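You operate a simulated robot arm through the tools that you are given. There is no shell and no other tool.

You run a simulated robot arm. Do the job below in one go: nothing can be reset, and whatever is moved stays where it is left.

Task
Square the green mat in the blocking frame and tighten both bar knobs.
Fine: lay it turned as it lay in the tray; both bars end snug against the mat; the other mat stays in the tray.

Only the result counts: the job must be done as asked and must still hold three seconds after the hand-in. Knocking over, shifting, dropping, spilling or breaking anything else fails it.

Robot
A 6-joint arm with a three-finger gripper, fixed in place. Base frame: the origin is at the foot of the arm, x ahead of it, y to its left, z up. Readings come in mm, degrees, newtons and seconds.
Its first joint turns from -166.0 to 166.0 degrees. Payload 4.89 kg.
The tool frame sits at the grasp point between the pads (the TCP): z along the fingers, y along the line on which they close. The tips reach 30 mm beyond it. The gripper opens to 164 mm. The gripper's body begins 125 mm behind the TCP.
Orientation is told as [roll, pitch, yaw] about the base's x, y, z axes, in that order, counted from this pose: with the fingers straight down and closing along the base's y, the tool's x points along the base's -x, its y along +y and its z along -z.

Tools
- The arm moves only by the tool send_rows. Its argument "series" is a list of rows, each a list of 7 numbers: the shift along the tool's x, y, z in mm, then the turn, a rotation vector about the tool's x, y, z in degrees, then the opening, from 0 (shut) to 1 (fully open). In form: [[dx, dy, dz, ax, ay, az, fingers], ...]. A call has 1 to 20 rows; each row is the pose to reach, as a shift and turn from the pose commanded when the call began, along the tool's axes at that moment. A row lasts 0.2 s, in which the tool goes at most 50 mm and 8.6 degrees; a call with a longer step from one row to the next is refused whole, and so is a gripper value outside its range. Where a pose cannot be reached the arm comes as near as it can. A force on the tool above 40 N (or 10 N above the force at the start of the call, whichever is more), or a blocked arm, ends the call early, and 0.2 s more pass. Each finger travels about 108 mm/s and halts on what it meets, pressing with about 29 N; the grip force reading is that of the motor and also rises with nothing between the fingers. The clock runs only during rows and for 0.2 s after the last one: add rows that repeat a pose to give the fingers time. It gives the time, the measured TCP pose, the force on the tool (base axes), the opening and the grip force at its end, in the units of the frame above (readings bear some noise), with the torque about the TCP (base axes, N m) and any sound that the robot's microphone picked up.
- Cameras (640 x 400 px; columns grow to the right, rows downward): "scene" is fixed at [49.4, 651.7, 1394.9]; the picture's right is [-0.88, -0.48, 0.00], its down [-0.17, 0.31, -0.93] and it looks along [0.45, -0.82, -0.36] (base axes); focal length 352 px, centre (320, 200). "wrist" rides on the gripper at [77, -2, -152] in the tool frame; the picture's right is [0.02, 1.00, 0.00], its down [-0.88, 0.02, -0.47] and it looks along [-0.47, 0.01, 0.88] (tool axes); focal length 247 px, centre (320, 200). There is no depth. A picture from a camera that has moved, and an enlarged one, comes with that camera's place and axes in the base frame and with its lens.
- camera(camera): a new picture of that camera. The clock stands still meanwhile.
- lift_body(by): slides the trunk up (or, below 0, down) by that many mm; the arm rides with it, the base frame stays. It gives what a move gives, with no picture.
- zoom(camera, box): a new picture of the part [left, top, right, bottom] of that camera's present view, enlarged. The clock stands still meanwhile.
- job_done(): hands the job in; it is judged then, once.

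Places have to be worked out from the pictures, the camera data and where the tool is seen. Open the gripper and draw the arm clear of the work before you hand the job in, unless the task says otherwise.

The tools are called after "Request:" as name(argument=value, ...) on one line, values as JSON. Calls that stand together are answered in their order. send_rows: Moves the arm, as the interface text tells. Its arguments: {"type":"object","properties":{"series":{"type":"array"}},"required":["series"]} The other tools are called the same way: lift_body (by) slides the trunk up or down; camera (camera) takes a picture; zoom (camera, box) takes an enlarged picture of a part of a camera's view; job_done () hands the job in.

At the start:

```text
time: 0.0
tool_pos: [271.5, -520.3, 1142.0]
orientation: [0.1, 0.0, -0.1]
force: [0.1, -1.1, -0.8]
wrist_torque: [0.02, -0.02, 0.02]
gripper_width: 164.0
grip_force: 0.0
trunk travel left (down, up): [-175.0, 215.0]
```

scene: 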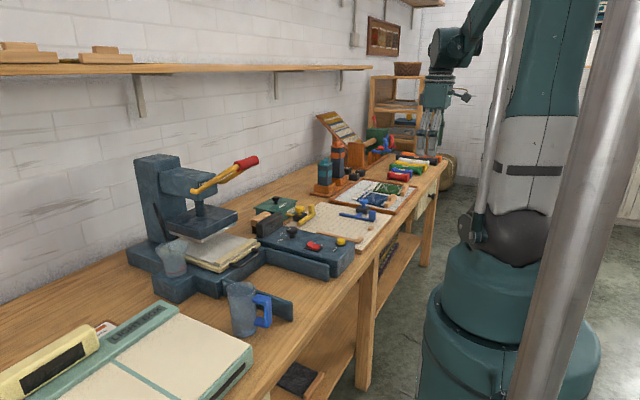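
wrist: 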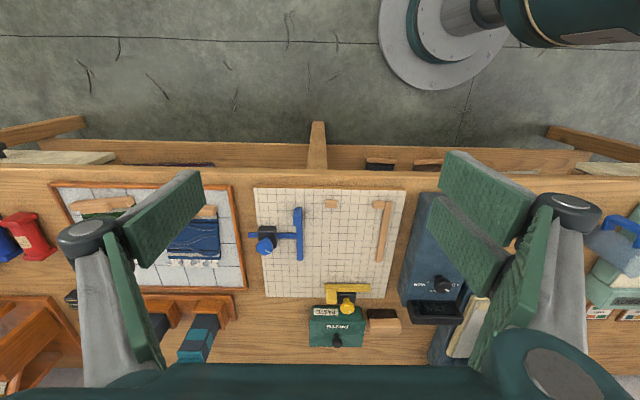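

I see a long bench with a grid board (the blocking frame, probably) and a tray with coloured mats. I look closer at both before moving.

Request:
zoom(camera="wrist", box=[220, 160, 440, 360])

Request:
zoom(camera="wrist", box=[0, 160, 260, 400])

Request:
zoom(camera="scene", box=[240, 120, 460, 260])

Request:
zoom(camera="wrist", box=[400, 160, 640, 360])

```text
2.00 times, centred on (330, 260) of wrist
camera zoom: at [195.6, -522.2, 1295.4], right [-0.02, 1.0, 0.0], down [0.88, 0.02, 0.47], along [0.47, 0.01, -0.88], focal length 494 px, centre (300, 80)
```

zoom: 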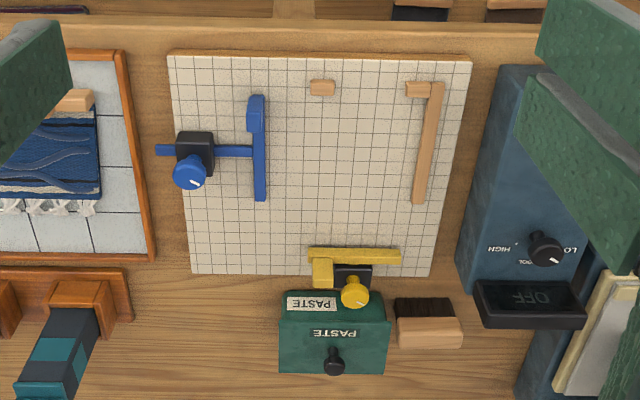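

```text
1.67 times, centred on (130, 280) of wrist
camera zoom: at [195.6, -522.2, 1295.4], right [-0.02, 1.0, 0.0], down [0.88, 0.02, 0.47], along [0.47, 0.01, -0.88], focal length 412 px, centre (637, 67)
```

zoom: 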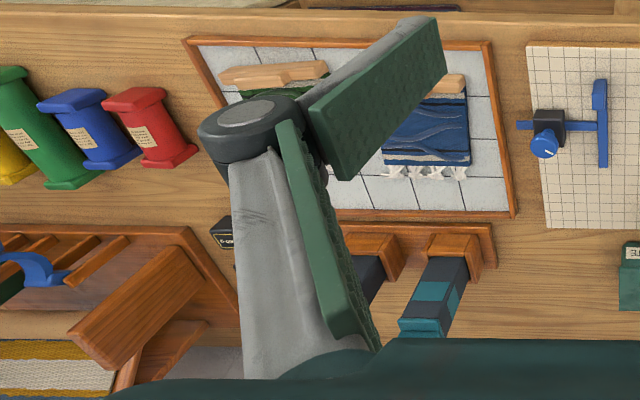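

```text
2.86 times, centred on (350, 190) of scene
camera zoom: at [49.4, 651.7, 1394.9], right [-0.88, -0.48, 0.0], down [-0.17, 0.31, -0.93], along [0.45, -0.82, -0.36], focal length 1005 px, centre (234, 229)
```

zoom: 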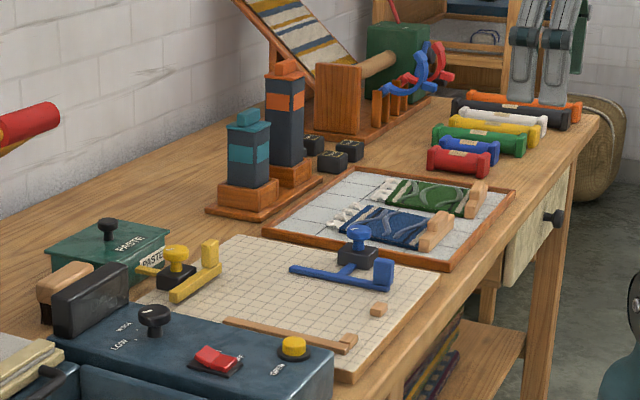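

```text
2.00 times, centred on (520, 260) of wrist
camera zoom: at [195.6, -522.2, 1295.4], right [-0.02, 1.0, 0.0], down [0.88, 0.02, 0.47], along [0.47, 0.01, -0.88], focal length 494 px, centre (-80, 80)
```

zoom: 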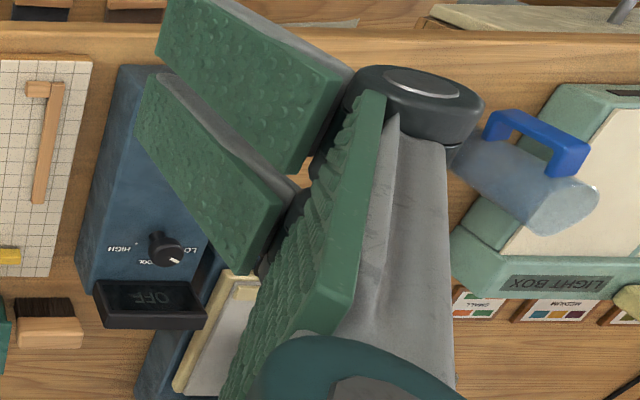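

Triangulating the blue knob from both views gives about (550, -640, 858), so the bench top is near z≈800; the tray spans roughly x 430–750, y -1110…-710. I move the hand at the same height toward the tray to look at the mats from above.

Request:
send_rows(series=[[-5, -35, 0, 0, 0, 0, 1], [-10, -70, 0, 0, 0, 0, 1], [-15, -105, 0, 0, 0, 0, 1], [-20, -140, 0, 0, 0, 0, 1], [-25, -175, 0, 0, 0, 0, 1], [-30, -210, 0, 0, 0, 0, 1], [-35, -245, 0, 0, 0, 0, 1], [-40, -280, 0, 0, 0, 0, 1], [-40, -280, 0, 0, 0, 0, 1]])

Request:
camera(camera="wrist")

```text
time: 2.0
tool_pos: [313.0, -801.1, 1142.9]
orientation: [0.0, -0.1, 0.0]
force: [-0.3, -0.9, -0.1]
wrist_torque: [0.11, 0.03, -0.02]
gripper_width: 163.9
grip_force: 0.1
trunk travel left (down, up): [-175.0, 215.0]
```

```text
taken
camera wrist: at [236.0, -803.8, 1295.6], right [-0.02, 1.0, 0.0], down [0.88, 0.02, 0.47], along [0.47, 0.01, -0.88], focal length 247 px, centre (320, 200)
```

wrist: 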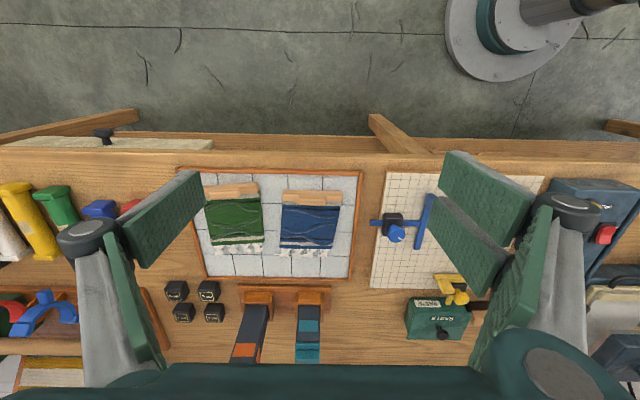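

Request:
zoom(camera="wrist", box=[170, 155, 370, 285])

Request:
zoom(camera="wrist", box=[350, 155, 560, 345])

Request:
zoom(camera="scene", box=[330, 170, 430, 230])

Request:
zoom(camera="scene", box=[270, 190, 400, 270])

```text
3.08 times, centred on (270, 220) of wrist
camera zoom: at [236.0, -803.8, 1295.6], right [-0.02, 1.0, 0.0], down [0.88, 0.02, 0.47], along [0.47, 0.01, -0.88], focal length 760 px, centre (474, 138)
```

zoom: 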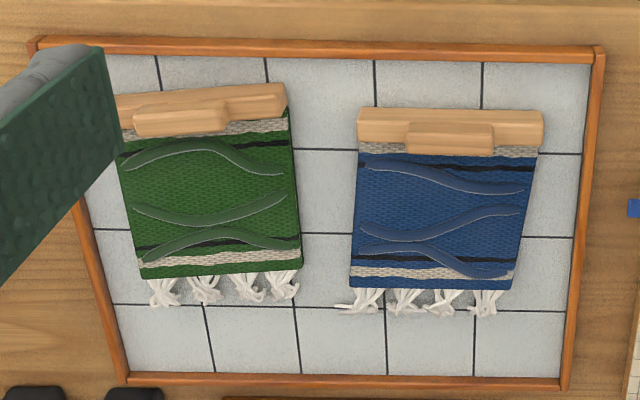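

```text
2.11 times, centred on (455, 250) of wrist
camera zoom: at [236.0, -803.8, 1295.6], right [-0.02, 1.0, 0.0], down [0.88, 0.02, 0.47], along [0.47, 0.01, -0.88], focal length 520 px, centre (36, 95)
```

zoom: 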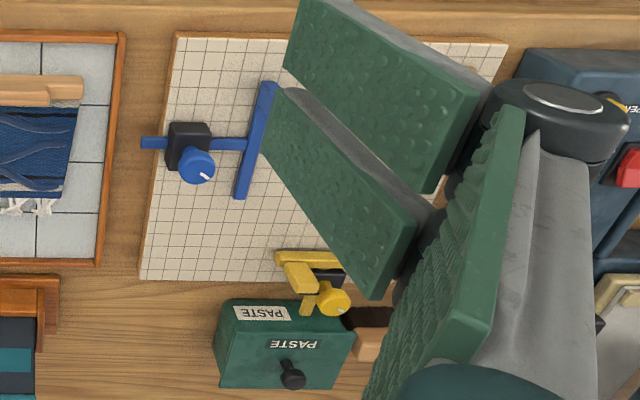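

```text
6.40 times, centred on (380, 200) of scene
camera zoom: at [49.4, 651.7, 1394.9], right [-0.88, -0.48, 0.0], down [-0.17, 0.31, -0.93], along [0.45, -0.82, -0.36], focal length 2252 px, centre (-64, 200)
```

zoom: 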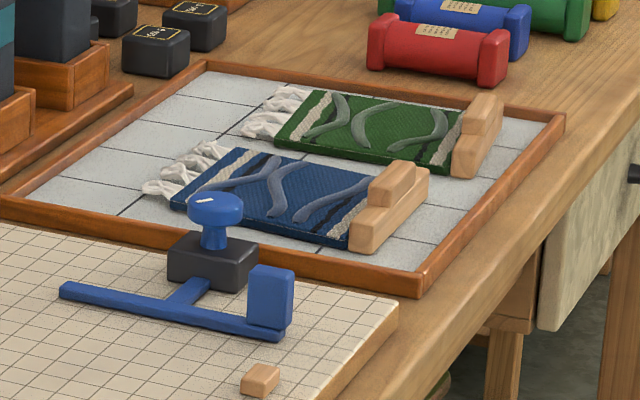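

```text
4.92 times, centred on (335, 230) of scene
camera zoom: at [49.4, 651.7, 1394.9], right [-0.88, -0.48, 0.0], down [-0.17, 0.31, -0.93], along [0.45, -0.82, -0.36], focal length 1732 px, centre (246, 52)
```

zoom: 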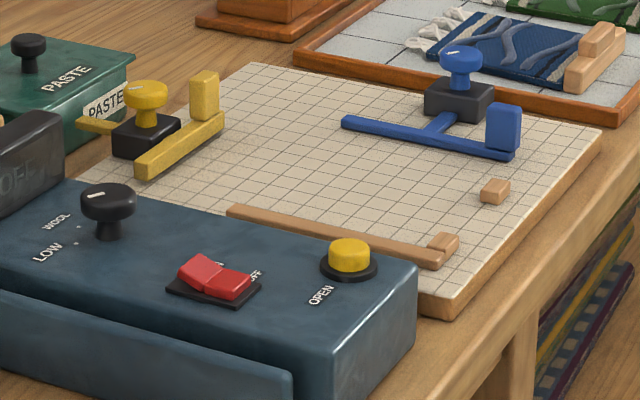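

Both mats have a wooden batten on the −x edge with a raised grip block, and both look slightly sheared (racked). The board top is at about z 813; stops are on its −x side with a long fence on +y, the blue bar pushes along +y and the yellow bar along −x. I move further toward the green mat, testing reach and getting a closer view.

Request:
send_rows(series=[[0, -35, 20, 0, 0, 0, 1], [0, -70, 40, 0, 0, 0, 1], [0, -105, 60, 0, 0, 0, 1], [0, -140, 80, 0, 0, 0, 1], [0, -170, 100, 0, 0, 0, 1], [0, -170, 100, 0, 0, 0, 1]])

Request:
camera(camera="wrist")

Request:
camera(camera="scene")

```text
time: 3.4
tool_pos: [312.3, -971.4, 1042.1]
orientation: [0.0, 0.0, 0.0]
force: [-0.3, -0.1, -0.2]
wrist_torque: [0.08, -0.01, -0.02]
gripper_width: 163.9
grip_force: 0.1
trunk travel left (down, up): [-175.0, 215.0]
```

```text
taken
camera wrist: at [236.3, -973.0, 1195.2], right [-0.02, 1.0, 0.0], down [0.88, 0.02, 0.47], along [0.47, 0.01, -0.88], focal length 247 px, centre (320, 200)
```

wrist: 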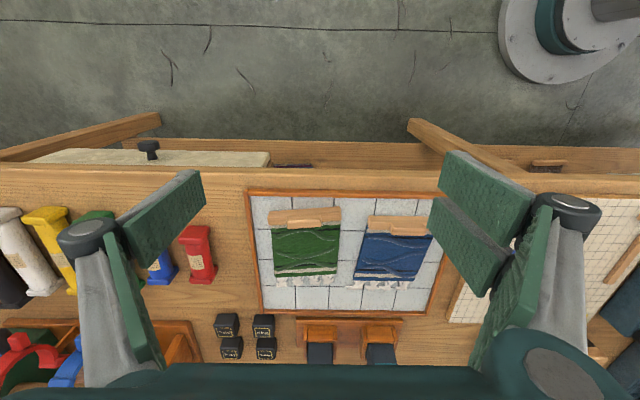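

```text
taken
```

scene: 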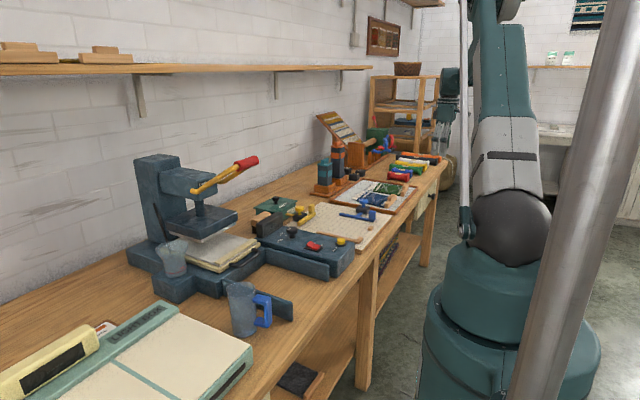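

The pose at radius ~1020 mm was reached exactly. I zoom in on the two mats from here.

Request:
zoom(camera="wrist", box=[240, 185, 450, 316])

Request:
zoom(camera="wrist", box=[260, 200, 350, 256])

```text
3.05 times, centred on (345, 250) of wrist
camera zoom: at [236.3, -973.0, 1195.2], right [-0.02, 1.0, 0.0], down [0.88, 0.02, 0.47], along [0.47, 0.01, -0.88], focal length 753 px, centre (244, 46)
```

zoom: 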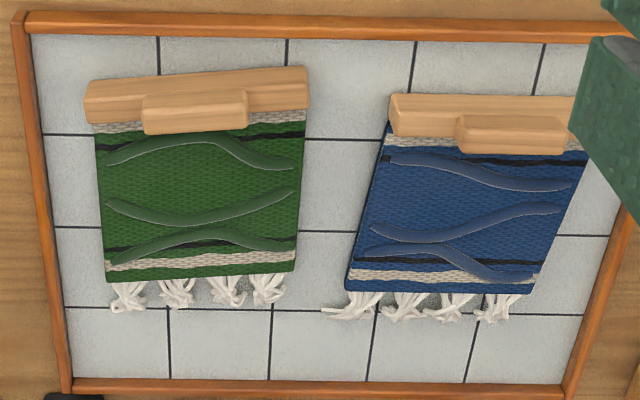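

```text
7.11 times, centred on (305, 228) of wrist
camera zoom: at [236.3, -973.0, 1195.2], right [-0.02, 1.0, 0.0], down [0.88, 0.02, 0.47], along [0.47, 0.01, -0.88], focal length 1756 px, centre (427, 1)
```

zoom: 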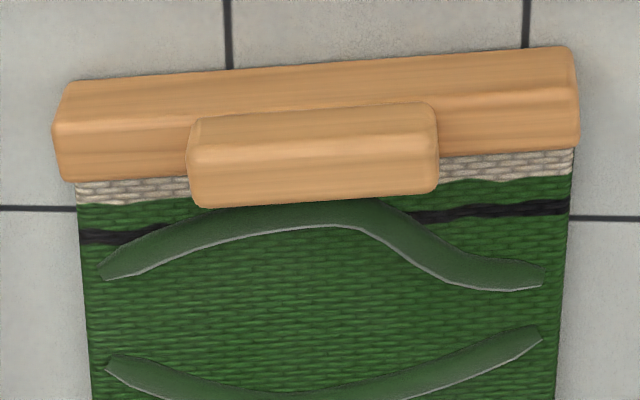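

Green grip block: about 59 mm long × 16 mm wide, centre near (472, −995), top z≈841, batten turned about +6°. I'll turn the tool to yaw −84° so the fingers close across the block, and move above it to check reach.

Request:
send_rows(series=[[-16, -2, 8, 0, 0, 8.4, 0.8], [-32, -4, 16, 0, 0, 16.8, 0.7], [-48, -6, 24, 0, 0, 25.2, 0.6], [-64, -8, 32, 0, 0, 33.6, 0.5], [-80, -10, 40, 0, 0, 42, 0.5], [-96, -12, 48, 0, 0, 50.4, 0.5], [-112, -14, 56, 0, 0, 58.8, 0.5], [-128, -16, 64, 0, 0, 67.2, 0.5], [-144, -18, 72, 0, 0, 75.6, 0.5], [-160, -24, 80, 0, 0, 84, 0.5], [-160, -24, 80, 0, 0, 84, 0.5]])

Request:
camera(camera="wrist")

Request:
camera(camera="scene")

```text
time: 5.8
tool_pos: [474.1, -994.6, 963.0]
orientation: [0.0, 0.0, -84.1]
force: [-1.0, 0.6, -0.2]
wrist_torque: [0.0, -0.02, -0.03]
gripper_width: 81.9
grip_force: 0.1
trunk travel left (down, up): [-175.0, 215.0]
```

```text
taken
camera wrist: at [463.4, -918.5, 1115.9], right [0.99, 0.12, 0.0], down [0.11, -0.87, 0.47], along [0.06, -0.47, -0.88], focal length 247 px, centre (320, 200)
```

wrist: 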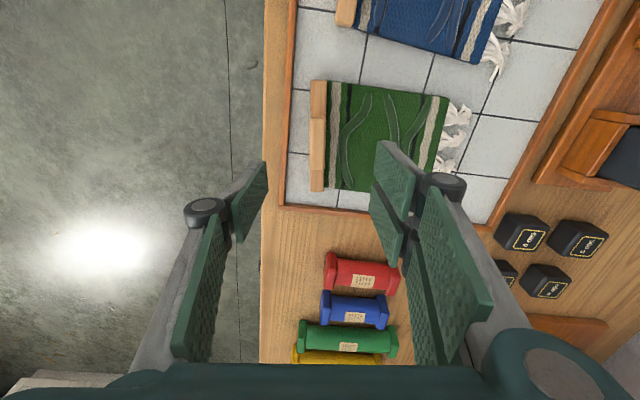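

```text
taken
```

scene: 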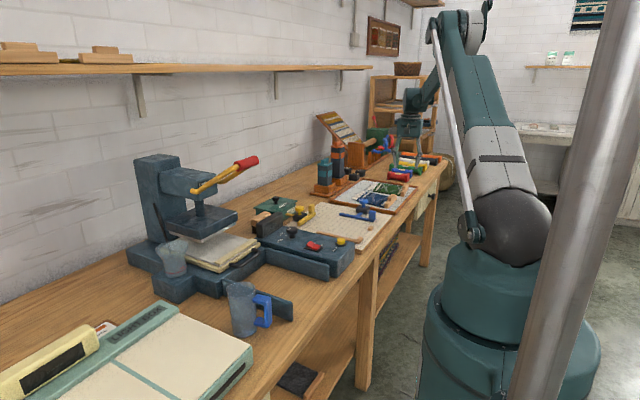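

Reach is fine there. Now zoom on the green mat grip block from this pose to refine its position and yaw.

Request:
zoom(camera="wrist", box=[290, 60, 490, 210])

Request:
zoom(camera="wrist", box=[290, 70, 390, 200])

```text
2.67 times, centred on (390, 135) of wrist
camera zoom: at [463.4, -918.5, 1115.9], right [0.99, 0.12, 0.0], down [0.11, -0.87, 0.47], along [0.06, -0.47, -0.88], focal length 659 px, centre (133, 373)
```

zoom: 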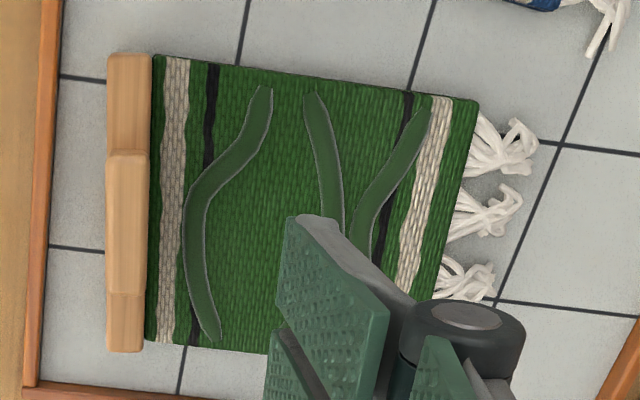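

```text
3.08 times, centred on (340, 135) of wrist
camera zoom: at [463.4, -918.5, 1115.9], right [0.99, 0.12, 0.0], down [0.11, -0.87, 0.47], along [0.06, -0.47, -0.88], focal length 760 px, centre (258, 400)
```

zoom: 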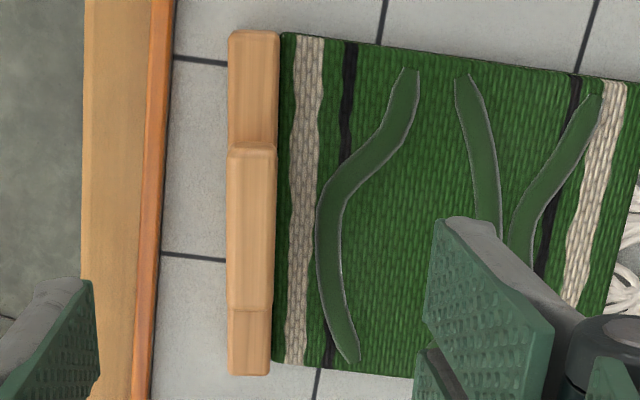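

Block centre refined to about (470.4, −997), yaw ≈ +6.2° (tool −84° matches), width ≈16.5 mm. I narrow the fingers to ~33 mm, align, and come down to z≈880 for a check.

Request:
send_rows(series=[[-1, -2, 20, 0, 0, 0, 0.4], [-1.9, -3.9, 40, 0, 0, 0, 0.3], [-1.9, -3.9, 60, 0, 0, 0, 0.22], [-1.9, -3.9, 80, 0, 0, 0, 0.2], [-1.9, -3.9, 80, 0, 0, 0, 0.2], [-1.9, -3.9, 80, 0, 0, 0, 0.2]])

Request:
camera(camera="wrist")

Request:
zoom(camera="wrist", box=[250, 60, 400, 240])

```text
time: 7.2
tool_pos: [468.9, -994.8, 883.8]
orientation: [0.0, 0.0, -84.0]
force: [-0.3, -0.4, 0.4]
wrist_torque: [0.0, 0.0, -0.04]
gripper_width: 32.6
grip_force: 0.0
trunk travel left (down, up): [-175.0, 215.0]
```

```text
taken
camera wrist: at [459.1, -920.6, 1036.1], right [0.99, 0.13, 0.0], down [0.11, -0.87, 0.47], along [0.06, -0.47, -0.88], focal length 247 px, centre (320, 200)
```

wrist: 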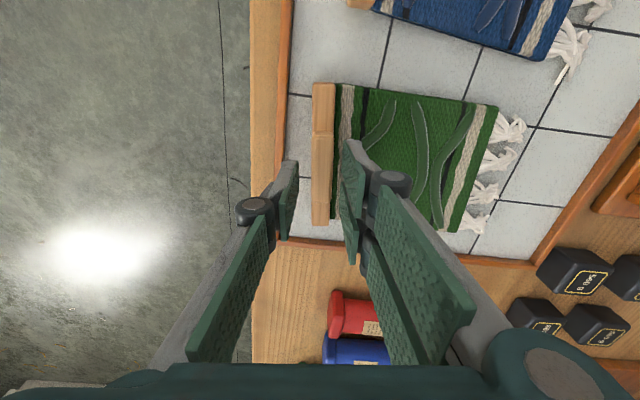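

```text
2.22 times, centred on (325, 150) of wrist
camera zoom: at [459.1, -920.6, 1036.1], right [0.99, 0.13, 0.0], down [0.11, -0.87, 0.47], along [0.06, -0.47, -0.88], focal length 549 px, centre (309, 311)
```

zoom: 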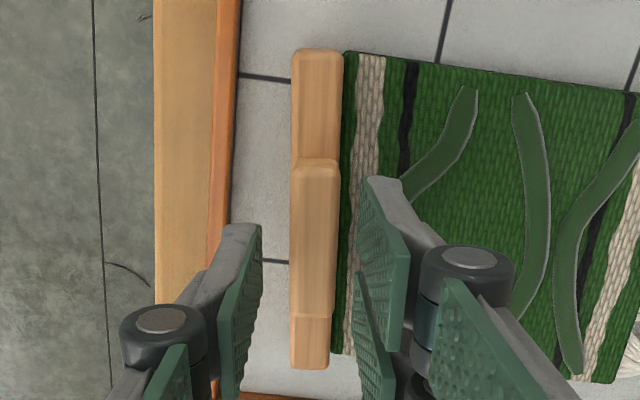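

Both views agree (block centre ≈ (470.4, −998), 841 top). I shift ~1 mm and lower to TCP z≈850, so the tips end ≈820, beside block and batten, then close.

Request:
send_rows(series=[[-3, 1.2, 8, 0, 0, 0, 0.2], [-3, 1.2, 16, 0, 0, 0, 0.2], [-3, 1.2, 24, 0, 0, 0, 0.2], [-3, 1.2, 29, 0, 0, 0, 0.2], [-3, 1.2, 33, 0, 0, 0, 0.2], [-3, 1.2, 33, 0, 0, 0, 0.2]])

Request:
zoom(camera="wrist", box=[250, 60, 400, 240])

Request:
zoom(camera="scene", box=[360, 140, 440, 200])

```text
time: 8.6
tool_pos: [470.6, -999.6, 848.3]
orientation: [0.1, 0.0, -84.1]
force: [-0.1, -0.6, -0.4]
wrist_torque: [-0.01, 0.0, 0.0]
gripper_width: 32.9
grip_force: 0.1
trunk travel left (down, up): [-175.0, 215.0]
```

```text
2.22 times, centred on (325, 150) of wrist
camera zoom: at [460.5, -923.9, 1002.2], right [0.99, 0.13, 0.0], down [0.11, -0.87, 0.47], along [0.06, -0.47, -0.88], focal length 549 px, centre (309, 311)
```

zoom: 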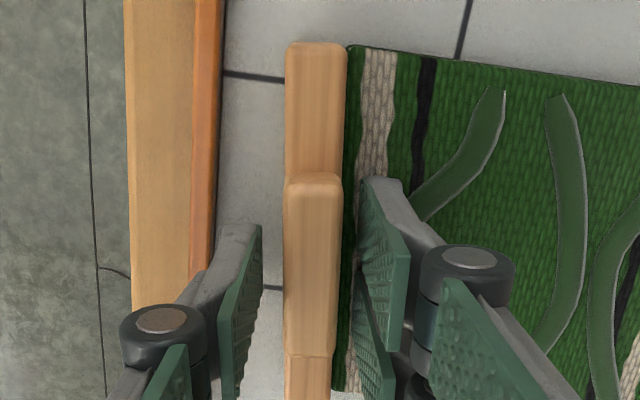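

```text
6.67 times, centred on (400, 170) of scene
camera zoom: at [49.4, 651.7, 1394.9], right [-0.88, -0.48, 0.0], down [-0.17, 0.31, -0.93], along [0.45, -0.82, -0.36], focal length 2346 px, centre (-213, 400)
```

zoom: 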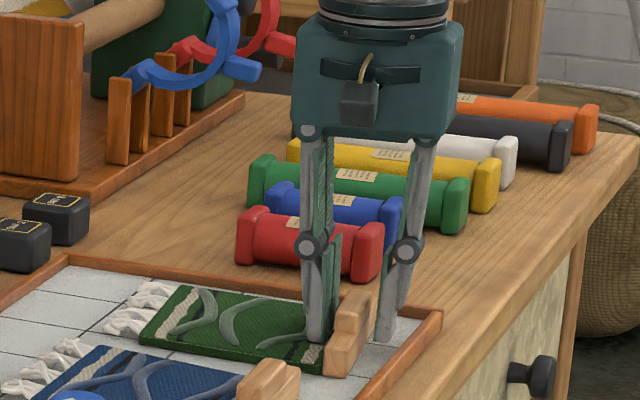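

The fingers straddle the block well with tips just above the mat. I close the gripper on it.

Request:
send_rows(series=[[0, 0, 0, 0, 0, 0, 0.1], [0, 0, 0, 0, 0, 0, 0.05], [0, 0, 0, 0, 0, 0, 0], [0, 0, 0, 0, 0, 0, 0]])

Request:
zoom(camera="wrist", box=[250, 60, 400, 240])

```text
time: 9.6
tool_pos: [469.9, -998.3, 848.5]
orientation: [0.1, 0.0, -84.0]
force: [-0.1, 0.5, -0.4]
wrist_torque: [-0.03, -0.04, -0.07]
gripper_width: 17.6
grip_force: 29.2
trunk travel left (down, up): [-175.0, 215.0]
```

```text
2.22 times, centred on (325, 150) of wrist
camera zoom: at [460.5, -923.9, 1002.4], right [0.99, 0.13, 0.0], down [0.11, -0.87, 0.47], along [0.06, -0.47, -0.88], focal length 549 px, centre (309, 311)
```

zoom: 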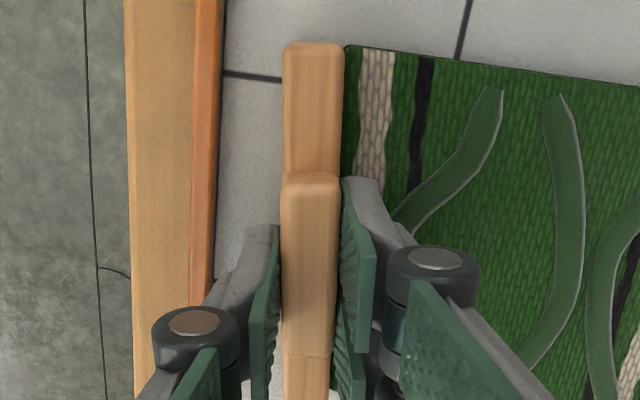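

Gripped at 17.6 mm width with 29 N. I lift gently about 60 mm and look.

Request:
send_rows(series=[[0, 0, -3, 0, 0, 0, 0], [0, 0, -8, 0, 0, 0, 0], [0, 0, -16, 0, 0, 0, 0], [0, 0, -26, 0, 0, 0, 0], [0, 0, -38, 0, 0, 0, 0], [0, 0, -50, 0, 0, 0, 0], [0, 0, -60, 0, 0, 0, 0], [0, 0, -60, 0, 0, 0, 0]])

Request:
camera(camera="wrist")

Request:
zoom(camera="scene", box=[340, 130, 440, 210])

```text
time: 11.4
tool_pos: [470.7, -999.4, 909.6]
orientation: [-0.1, -0.1, -84.0]
force: [-0.1, -0.2, 0.0]
wrist_torque: [-0.06, 0.03, 0.0]
gripper_width: 17.4
grip_force: 28.9
trunk travel left (down, up): [-175.0, 215.0]
```

```text
taken
camera wrist: at [460.7, -924.3, 1062.7], right [0.99, 0.13, 0.0], down [0.11, -0.87, 0.47], along [0.06, -0.47, -0.88], focal length 247 px, centre (320, 200)
```

wrist: 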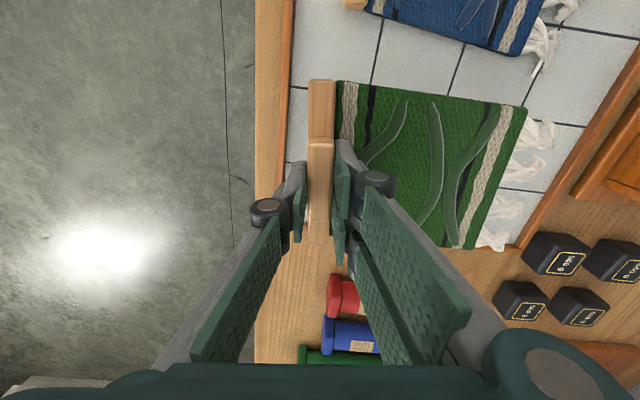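

```text
5.00 times, centred on (390, 170) of scene
camera zoom: at [49.4, 651.7, 1394.9], right [-0.88, -0.48, 0.0], down [-0.17, 0.31, -0.93], along [0.45, -0.82, -0.36], focal length 1759 px, centre (-30, 350)
```

zoom: 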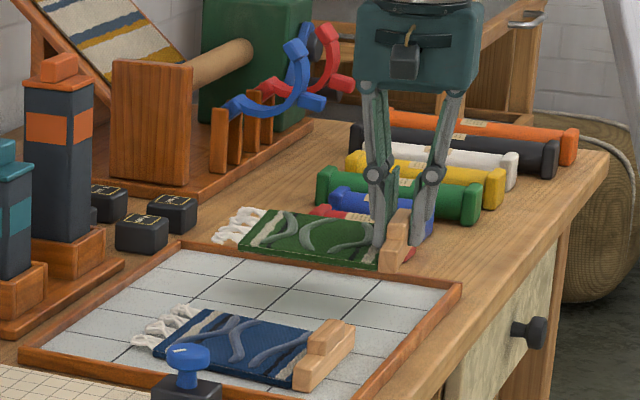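

The mat lifted cleanly, level and rigid. I raise it to z≈1000 and carry it over the board, turning −6° so the batten runs along y.

Request:
send_rows(series=[[0, 0, -30, 0, 0, 0, 0], [0, 0, -60, 0, 0, 0, 0], [8, 1.3, -85, 0, 0, 0, 0], [28, 4.5, -90, 0, 0, 0.4, 0], [58, 9.4, -90, 0, 0, 0.8, 0], [90, 14.6, -90, 0, 0, 1.2, 0], [123, 19.9, -90, 0, 0, 1.6, 0], [156, 25.2, -90, 0, 0, 2, 0], [189, 30.6, -90, 0, 0, 2.4, 0], [222, 35.9, -90, 0, 0, 2.8, 0], [255, 41.3, -90, 0, 0, 3.2, 0], [288, 46.6, -90, 0, 0, 3.6, 0], [321, 51.9, -90, 0, 0, 4, 0], [354, 57.3, -90, 0, 0, 4.4, 0], [387, 62.6, -90, 0, 0, 4.8, 0], [420, 68, -90, 0, 0, 5.2, 0], [453, 73.3, -90, 0, 0, 5.6, 0], [485, 78.5, -90, 0, 0, 5.9, 0], [508, 82.2, -90, 0, 0, 6.1, 0], [518.5, 83.9, -90, 0, 0, 6.1, 0]])

Request:
camera(camera="wrist")

Request:
zoom(camera="scene", box=[240, 130, 440, 260])

```text
time: 15.6
tool_pos: [498.7, -474.5, 999.5]
orientation: [0.0, 0.0, -90.1]
force: [0.0, -1.1, -1.3]
wrist_torque: [0.01, 0.03, 0.01]
gripper_width: 17.6
grip_force: 29.1
trunk travel left (down, up): [-175.0, 215.0]
```

```text
taken
camera wrist: at [497.7, -398.8, 1152.6], right [1.0, 0.02, 0.0], down [0.02, -0.88, 0.47], along [0.01, -0.47, -0.88], focal length 247 px, centre (320, 200)
```

wrist: 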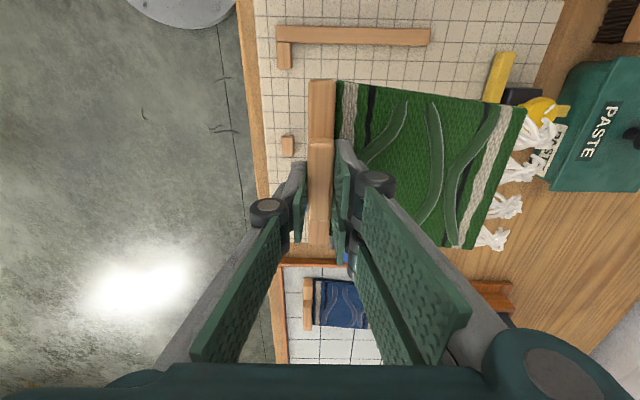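

```text
3.08 times, centred on (340, 195) of scene
camera zoom: at [49.4, 651.7, 1394.9], right [-0.88, -0.48, 0.0], down [-0.17, 0.31, -0.93], along [0.45, -0.82, -0.36], focal length 1083 px, centre (258, 215)
```

zoom: 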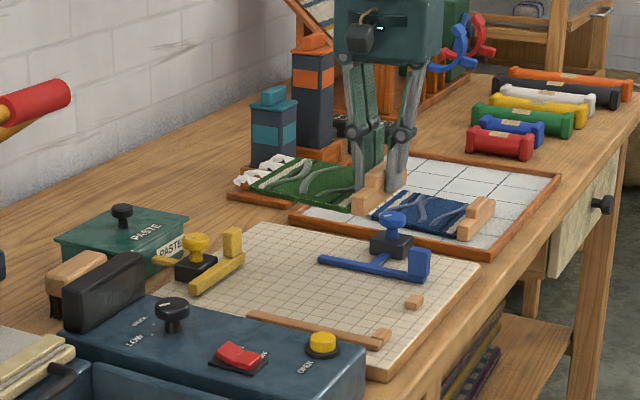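

From here the wrist camera sees the fence, both stops and the mat together. I zoom to measure them.

Request:
zoom(camera="wrist", box=[240, 0, 440, 125])

Request:
zoom(camera="wrist", box=[260, 70, 360, 260])

Request:
zoom(camera="wrist", box=[440, 0, 600, 260])

```text
3.20 times, centred on (340, 62) of wrist
camera zoom: at [497.7, -398.8, 1152.6], right [1.0, 0.02, 0.0], down [0.02, -0.88, 0.47], along [0.01, -0.47, -0.88], focal length 790 px, centre (256, 640)
```

zoom: 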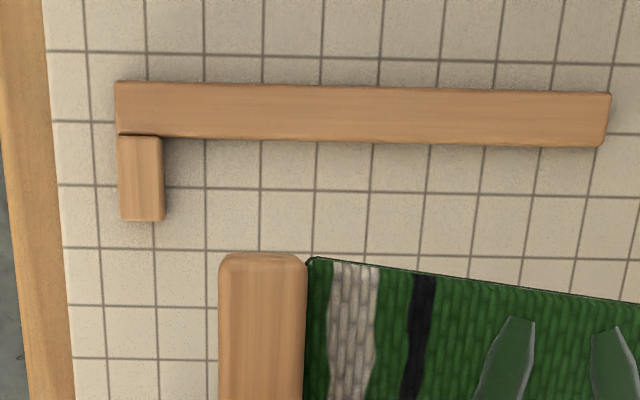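

```text
2.11 times, centred on (310, 165) of wrist
camera zoom: at [497.7, -398.8, 1152.6], right [1.0, 0.02, 0.0], down [0.02, -0.88, 0.47], along [0.01, -0.47, -0.88], focal length 520 px, centre (341, 274)
```

zoom: 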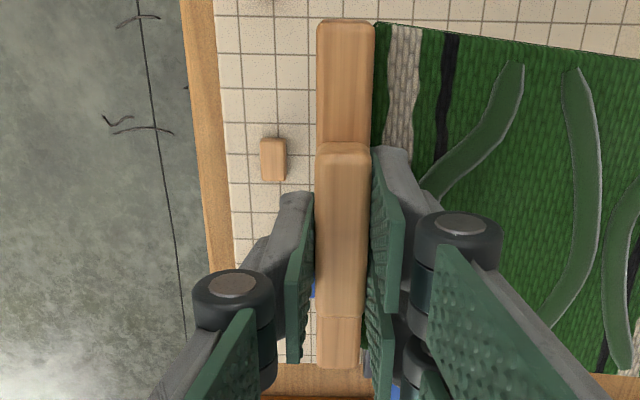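

```text
1.54 times, centred on (520, 130) of wrist
camera zoom: at [497.7, -398.8, 1152.6], right [1.0, 0.02, 0.0], down [0.02, -0.88, 0.47], along [0.01, -0.47, -0.88], focal length 380 px, centre (12, 308)
```

zoom: 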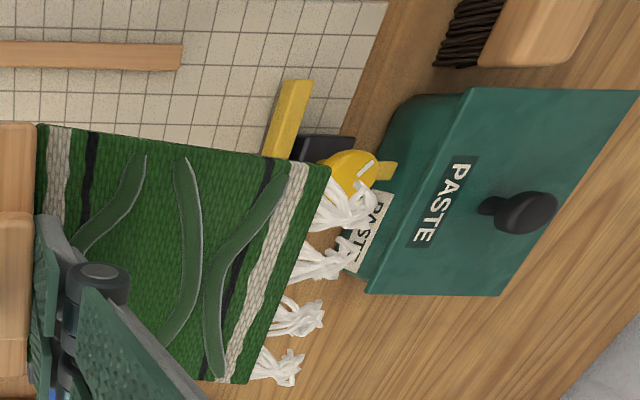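

Measured: fence inner face y≈−373.6 (x 446–624), stop faces x≈463 (small stop y −482…−505), batten ends at TCP+68/−63 in y, batten −x face at TCP−9. I move to (483, −450) and lower to z≈900 for a second measurement.

Request:
send_rows(series=[[5, -3, 20, 0, 0, 0, 0], [10, -6, 40, 0, 0, 0, 0], [15, -10, 60, 0, 0, 0, 0], [20, -13, 80, 0, 0, 0, 0], [24, -16, 100, 0, 0, 0, 0], [24, -16, 100, 0, 0, 0, 0]])

Request:
camera(camera="wrist")

Request:
zoom(camera="wrist", box=[240, 0, 440, 125])

Request:
zoom(camera="wrist", box=[240, 60, 360, 260])

```text
time: 17.0
tool_pos: [482.9, -451.5, 899.8]
orientation: [0.0, 0.0, -90.0]
force: [0.0, 0.7, -1.2]
wrist_torque: [0.03, 0.11, 0.02]
gripper_width: 17.6
grip_force: 28.6
trunk travel left (down, up): [-175.0, 215.0]
```

```text
taken
camera wrist: at [481.8, -375.1, 1052.0], right [1.0, 0.02, 0.0], down [0.02, -0.88, 0.47], along [0.01, -0.47, -0.88], focal length 247 px, centre (320, 200)
```

wrist: 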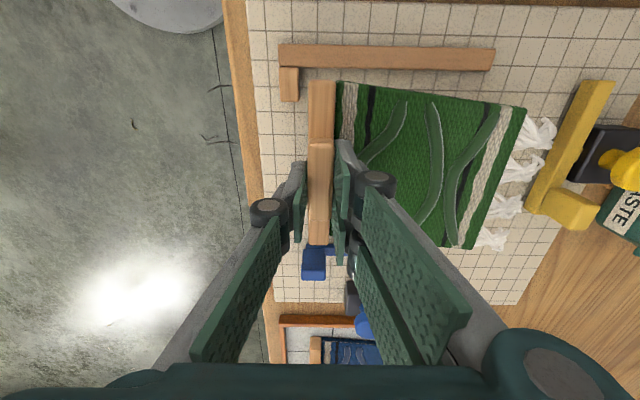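

```text
3.20 times, centred on (340, 62) of wrist
camera zoom: at [481.8, -375.1, 1052.0], right [1.0, 0.02, 0.0], down [0.02, -0.88, 0.47], along [0.01, -0.47, -0.88], focal length 790 px, centre (256, 640)
```

zoom: 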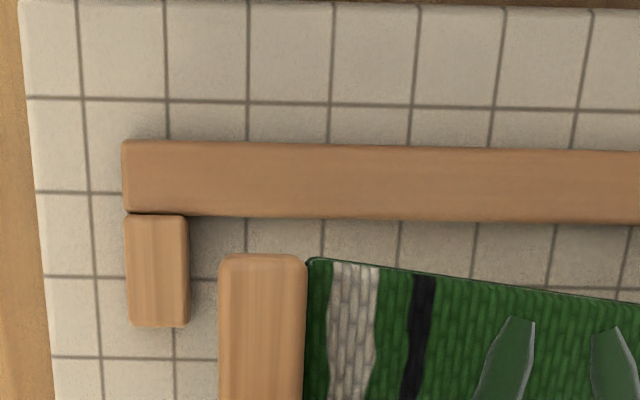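

```text
2.00 times, centred on (300, 160) of wrist
camera zoom: at [481.8, -375.1, 1052.0], right [1.0, 0.02, 0.0], down [0.02, -0.88, 0.47], along [0.01, -0.47, -0.88], focal length 494 px, centre (360, 280)
```

zoom: 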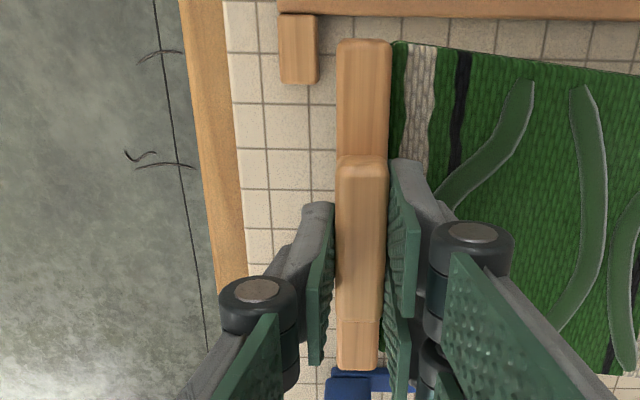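

Second measurement agrees: fence face y≈−374.8, stop face x≈463.3. Target TCP ≈ (473.8, −444.2); I shift there and lower to z≈862.

Request:
send_rows(series=[[3, -4, 5, 0, 0, 0, 0], [6, -8, 12, 0, 0, 0, 0], [7.3, -9.1, 20, 0, 0, 0, 0], [7.3, -9.1, 28, 0, 0, 0, 0], [7.3, -9.1, 34, 0, 0, 0, 0], [7.3, -9.1, 38, 0, 0, 0, 0], [7.3, -9.1, 38, 0, 0, 0, 0]])

Request:
camera(camera="wrist")

Request:
zoom(camera="wrist", box=[240, 0, 440, 125])

Request:
zoom(camera="scene", box=[270, 180, 400, 270])

```text
time: 18.4
tool_pos: [474.1, -443.7, 864.1]
orientation: [0.1, -0.1, -90.2]
force: [-3.4, 4.1, 34.4]
wrist_torque: [0.5, -0.11, 0.02]
gripper_width: 17.4
grip_force: 28.4
trunk travel left (down, up): [-175.0, 215.0]
stopped in row 6: the force on the tool passed its limit at 52 N (the readings are from after the stop); the commanded pose is now the measured one
```

```text
taken
camera wrist: at [472.6, -367.9, 1017.3], right [1.0, 0.02, 0.0], down [0.02, -0.88, 0.47], along [0.01, -0.47, -0.88], focal length 247 px, centre (320, 200)
```

wrist: 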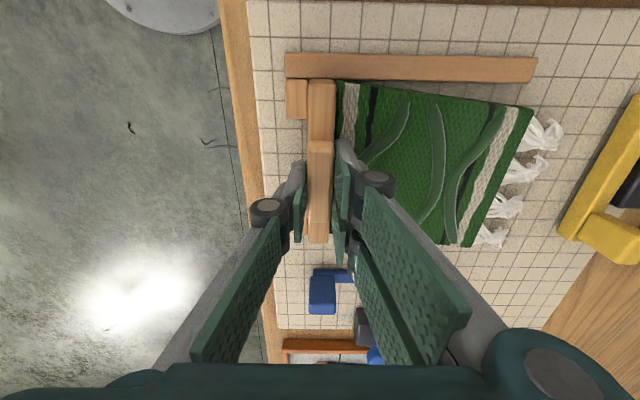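

```text
3.20 times, centred on (340, 62) of wrist
camera zoom: at [472.6, -367.9, 1017.3], right [1.0, 0.02, 0.0], down [0.02, -0.88, 0.47], along [0.01, -0.47, -0.88], focal length 790 px, centre (256, 640)
```

zoom: 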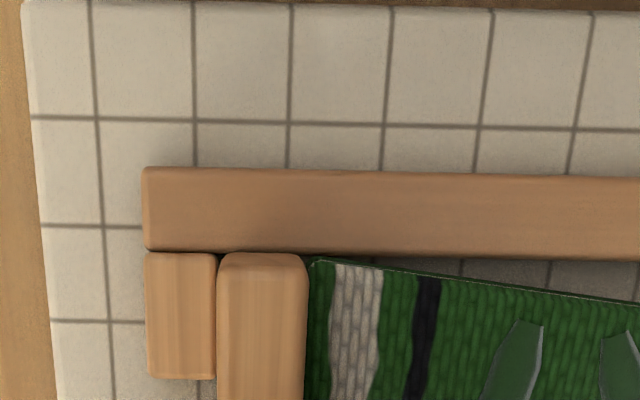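

```text
4.44 times, centred on (335, 225) of scene
camera zoom: at [49.4, 651.7, 1394.9], right [-0.88, -0.48, 0.0], down [-0.17, 0.31, -0.93], along [0.45, -0.82, -0.36], focal length 1564 px, centre (253, 89)
```

zoom: 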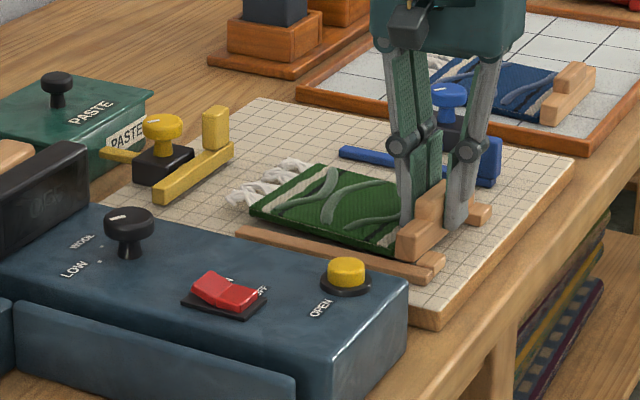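

Contact came at z≈864 (34 N up), earlier than my estimate, so I check whether the batten sits on the board or on the fence/stop before pressing more.

Request:
zoom(camera="scene", box=[335, 215, 380, 243])

Request:
zoom(camera="wrist", box=[280, 60, 360, 110])

Request:
zoom(camera="wrist", box=[270, 60, 350, 260])

```text
14.22 times, centred on (358, 229) of scene
camera zoom: at [49.4, 651.7, 1394.9], right [-0.88, -0.48, 0.0], down [-0.17, 0.31, -0.93], along [0.45, -0.82, -0.36], focal length 5004 px, centre (-213, -212)
```

zoom: 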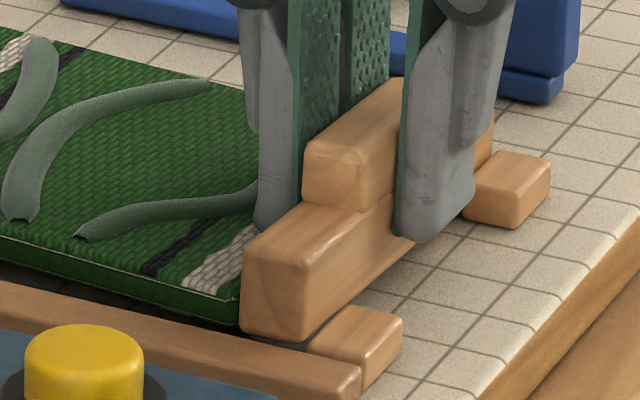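

```text
8.00 times, centred on (320, 85) of wrist
camera zoom: at [472.6, -367.9, 1017.3], right [1.0, 0.02, 0.0], down [0.02, -0.88, 0.47], along [0.01, -0.47, -0.88], focal length 1976 px, centre (320, 1120)
```

zoom: 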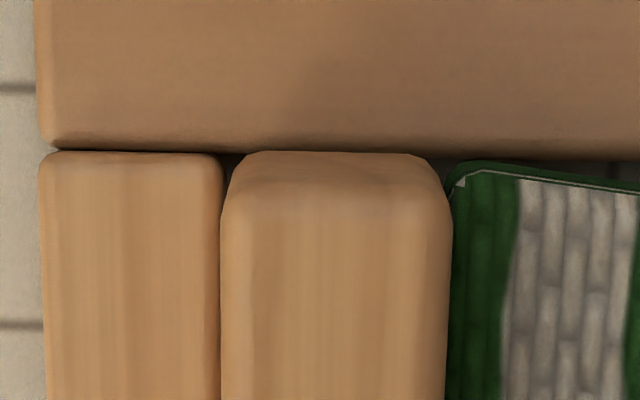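

```text
2.00 times, centred on (310, 160) of wrist
camera zoom: at [472.6, -367.9, 1017.3], right [1.0, 0.02, 0.0], down [0.02, -0.88, 0.47], along [0.01, -0.47, -0.88], focal length 494 px, centre (340, 280)
```

zoom: 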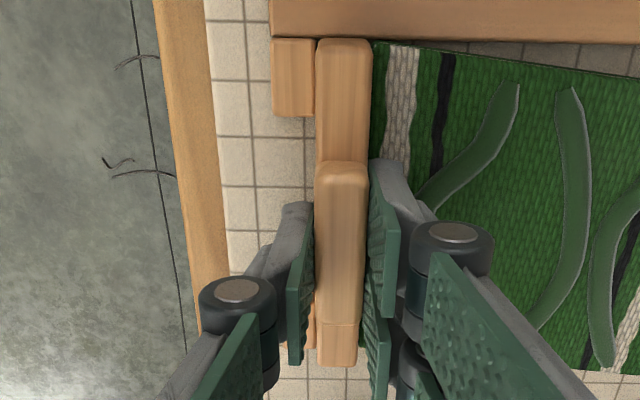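

The batten's right end caught on the fence edge (mat rolled ~2–3° in the grip, +y side up), so the board really is ~8 mm lower. I lift 12 mm, back off 4 mm toward −y and look again.

Request:
send_rows(series=[[0, 0, -4, 0, 0, 0, 0], [0, 0, -8, 0, 0, 0, 0], [-2, 0.5, -12, 0, 0, 0, 0], [-4, 1, -12, 0, 0, 0, 0], [-4, 1, -12, 0, 0, 0, 0]])

Request:
zoom(camera="scene", box=[315, 205, 380, 243])

Request:
zoom(camera="wrist", box=[240, 0, 440, 125])

Request:
camera(camera="wrist")

```text
time: 19.6
tool_pos: [476.5, -449.7, 875.2]
orientation: [0.1, -0.1, -90.1]
force: [-0.4, -0.1, 0.3]
wrist_torque: [-0.03, 0.05, -0.01]
gripper_width: 17.4
grip_force: 29.2
trunk travel left (down, up): [-175.0, 215.0]
```

```text
9.85 times, centred on (348, 224) of scene
camera zoom: at [49.4, 651.7, 1394.9], right [-0.88, -0.48, 0.0], down [-0.17, 0.31, -0.93], along [0.45, -0.82, -0.36], focal length 3465 px, centre (49, -36)
```

zoom: 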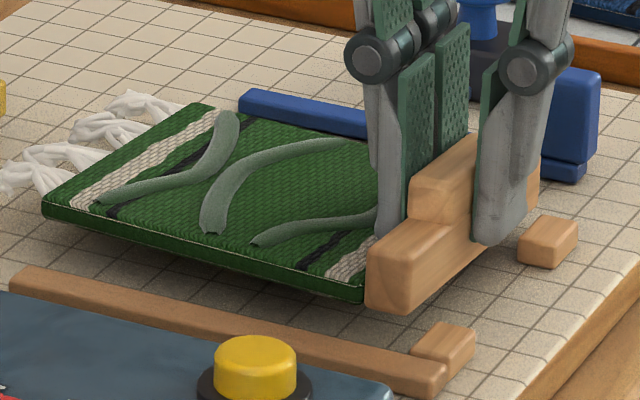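

```text
3.20 times, centred on (340, 62) of wrist
camera zoom: at [474.4, -372.7, 1027.9], right [1.0, 0.02, 0.0], down [0.02, -0.88, 0.47], along [0.01, -0.47, -0.88], focal length 790 px, centre (256, 640)
```

zoom: 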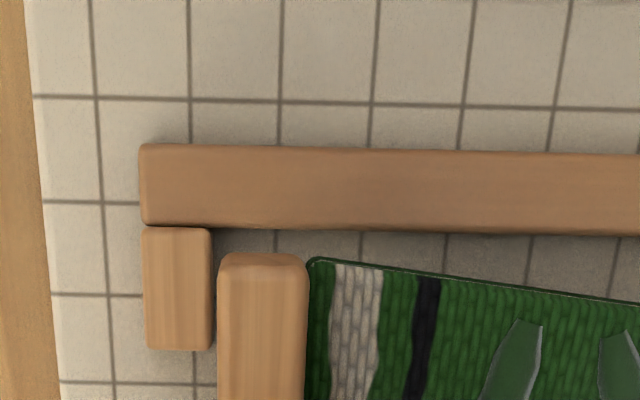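

```text
taken
camera wrist: at [474.4, -372.7, 1027.9], right [1.0, 0.02, 0.0], down [0.02, -0.88, 0.47], along [0.01, -0.47, -0.88], focal length 247 px, centre (320, 200)
```

wrist: 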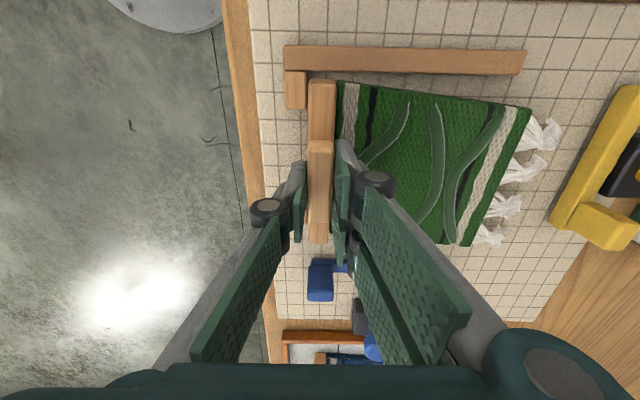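

Now there is ~5 mm clearance to the fence and ~2.7 mm to the stop. I lower straight down toward z≈859.

Request:
send_rows(series=[[0, 0, 4, 0, 0, 0, 0], [0, 0, 8, 0, 0, 0, 0], [0, 0, 11, 0, 0, 0, 0], [0, 0, 13, 0, 0, 0, 0], [0, 0, 15, 0, 0, 0, 0], [0, 0, 15, 0, 0, 0, 0]])

Request:
zoom(camera="scene", box=[315, 205, 380, 243])

Request:
zoom(camera="wrist", box=[240, 0, 440, 125])

```text
time: 21.0
tool_pos: [475.8, -448.1, 859.5]
orientation: [0.1, -0.1, -90.1]
force: [2.2, 3.3, 14.1]
wrist_torque: [-0.79, -0.12, 0.2]
gripper_width: 17.5
grip_force: 28.7
trunk travel left (down, up): [-175.0, 215.0]
```

```text
9.85 times, centred on (348, 224) of scene
camera zoom: at [49.4, 651.7, 1394.9], right [-0.88, -0.48, 0.0], down [-0.17, 0.31, -0.93], along [0.45, -0.82, -0.36], focal length 3465 px, centre (49, -36)
```

zoom: 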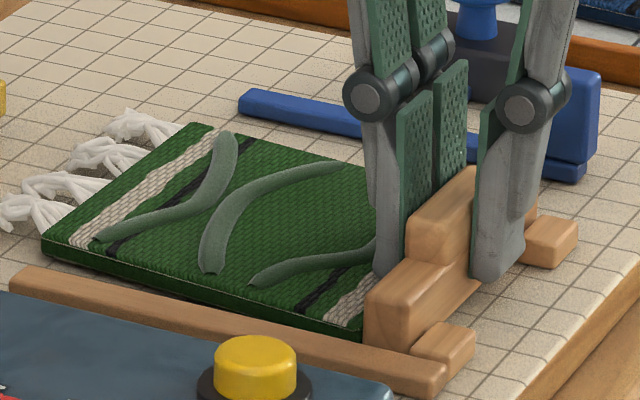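

```text
3.20 times, centred on (340, 62) of wrist
camera zoom: at [474.2, -372.1, 1013.2], right [1.0, 0.02, 0.0], down [0.02, -0.88, 0.47], along [0.01, -0.47, -0.88], focal length 790 px, centre (256, 640)
```

zoom: 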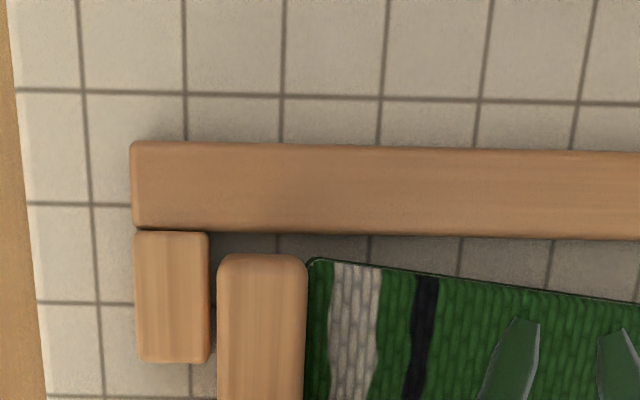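

Left end of the batten touched first (14 N, torque −0.8 Nm), as expected from the roll. I go 3 mm further to let the mat level itself in the grip.

Request:
send_rows(series=[[0, 0, 1, 0, 0, 0, 0], [0, 0, 2, 0, 0, 0, 0], [0, 0, 3, 0, 0, 0, 0], [0, 0, 3, 0, 0, 0, 0]])

Request:
zoom(camera="scene", box=[315, 205, 380, 243])

Request:
zoom(camera="wrist", box=[240, 0, 440, 125])

```text
time: 21.8
tool_pos: [475.9, -447.6, 858.9]
orientation: [0.2, -0.1, -90.1]
force: [0.3, 3.4, 29.7]
wrist_torque: [0.13, -0.16, 0.08]
gripper_width: 17.5
grip_force: 28.9
trunk travel left (down, up): [-175.0, 215.0]
stopped in row 4: the force on the tool passed its limit at 41 N (the readings are from after the stop); the commanded pose is now the measured one
```

```text
9.85 times, centred on (348, 224) of scene
camera zoom: at [49.4, 651.7, 1394.9], right [-0.88, -0.48, 0.0], down [-0.17, 0.31, -0.93], along [0.45, -0.82, -0.36], focal length 3465 px, centre (49, -36)
```

zoom: 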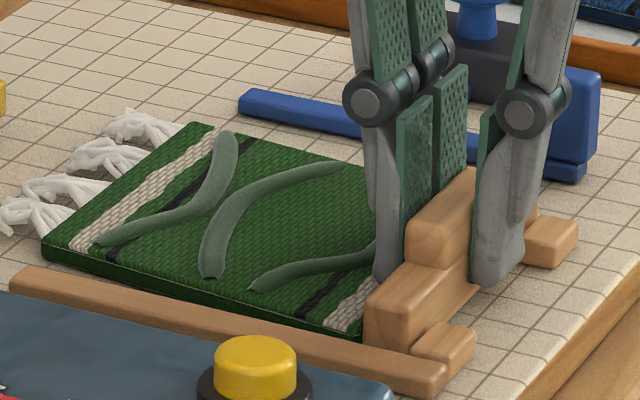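

```text
3.20 times, centred on (340, 62) of wrist
camera zoom: at [474.0, -371.9, 1011.3], right [1.0, 0.02, 0.0], down [0.02, -0.88, 0.47], along [0.01, -0.47, -0.88], focal length 790 px, centre (256, 640)
```

zoom: 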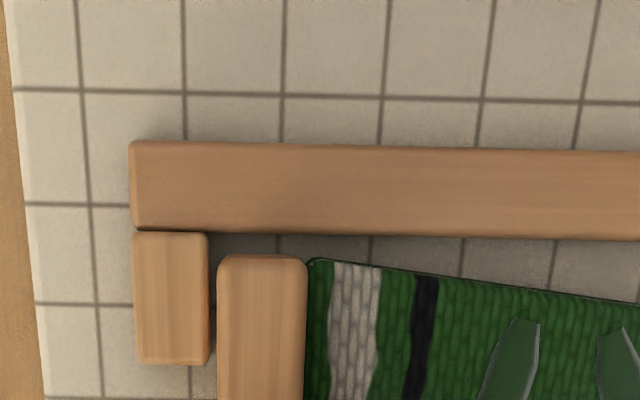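

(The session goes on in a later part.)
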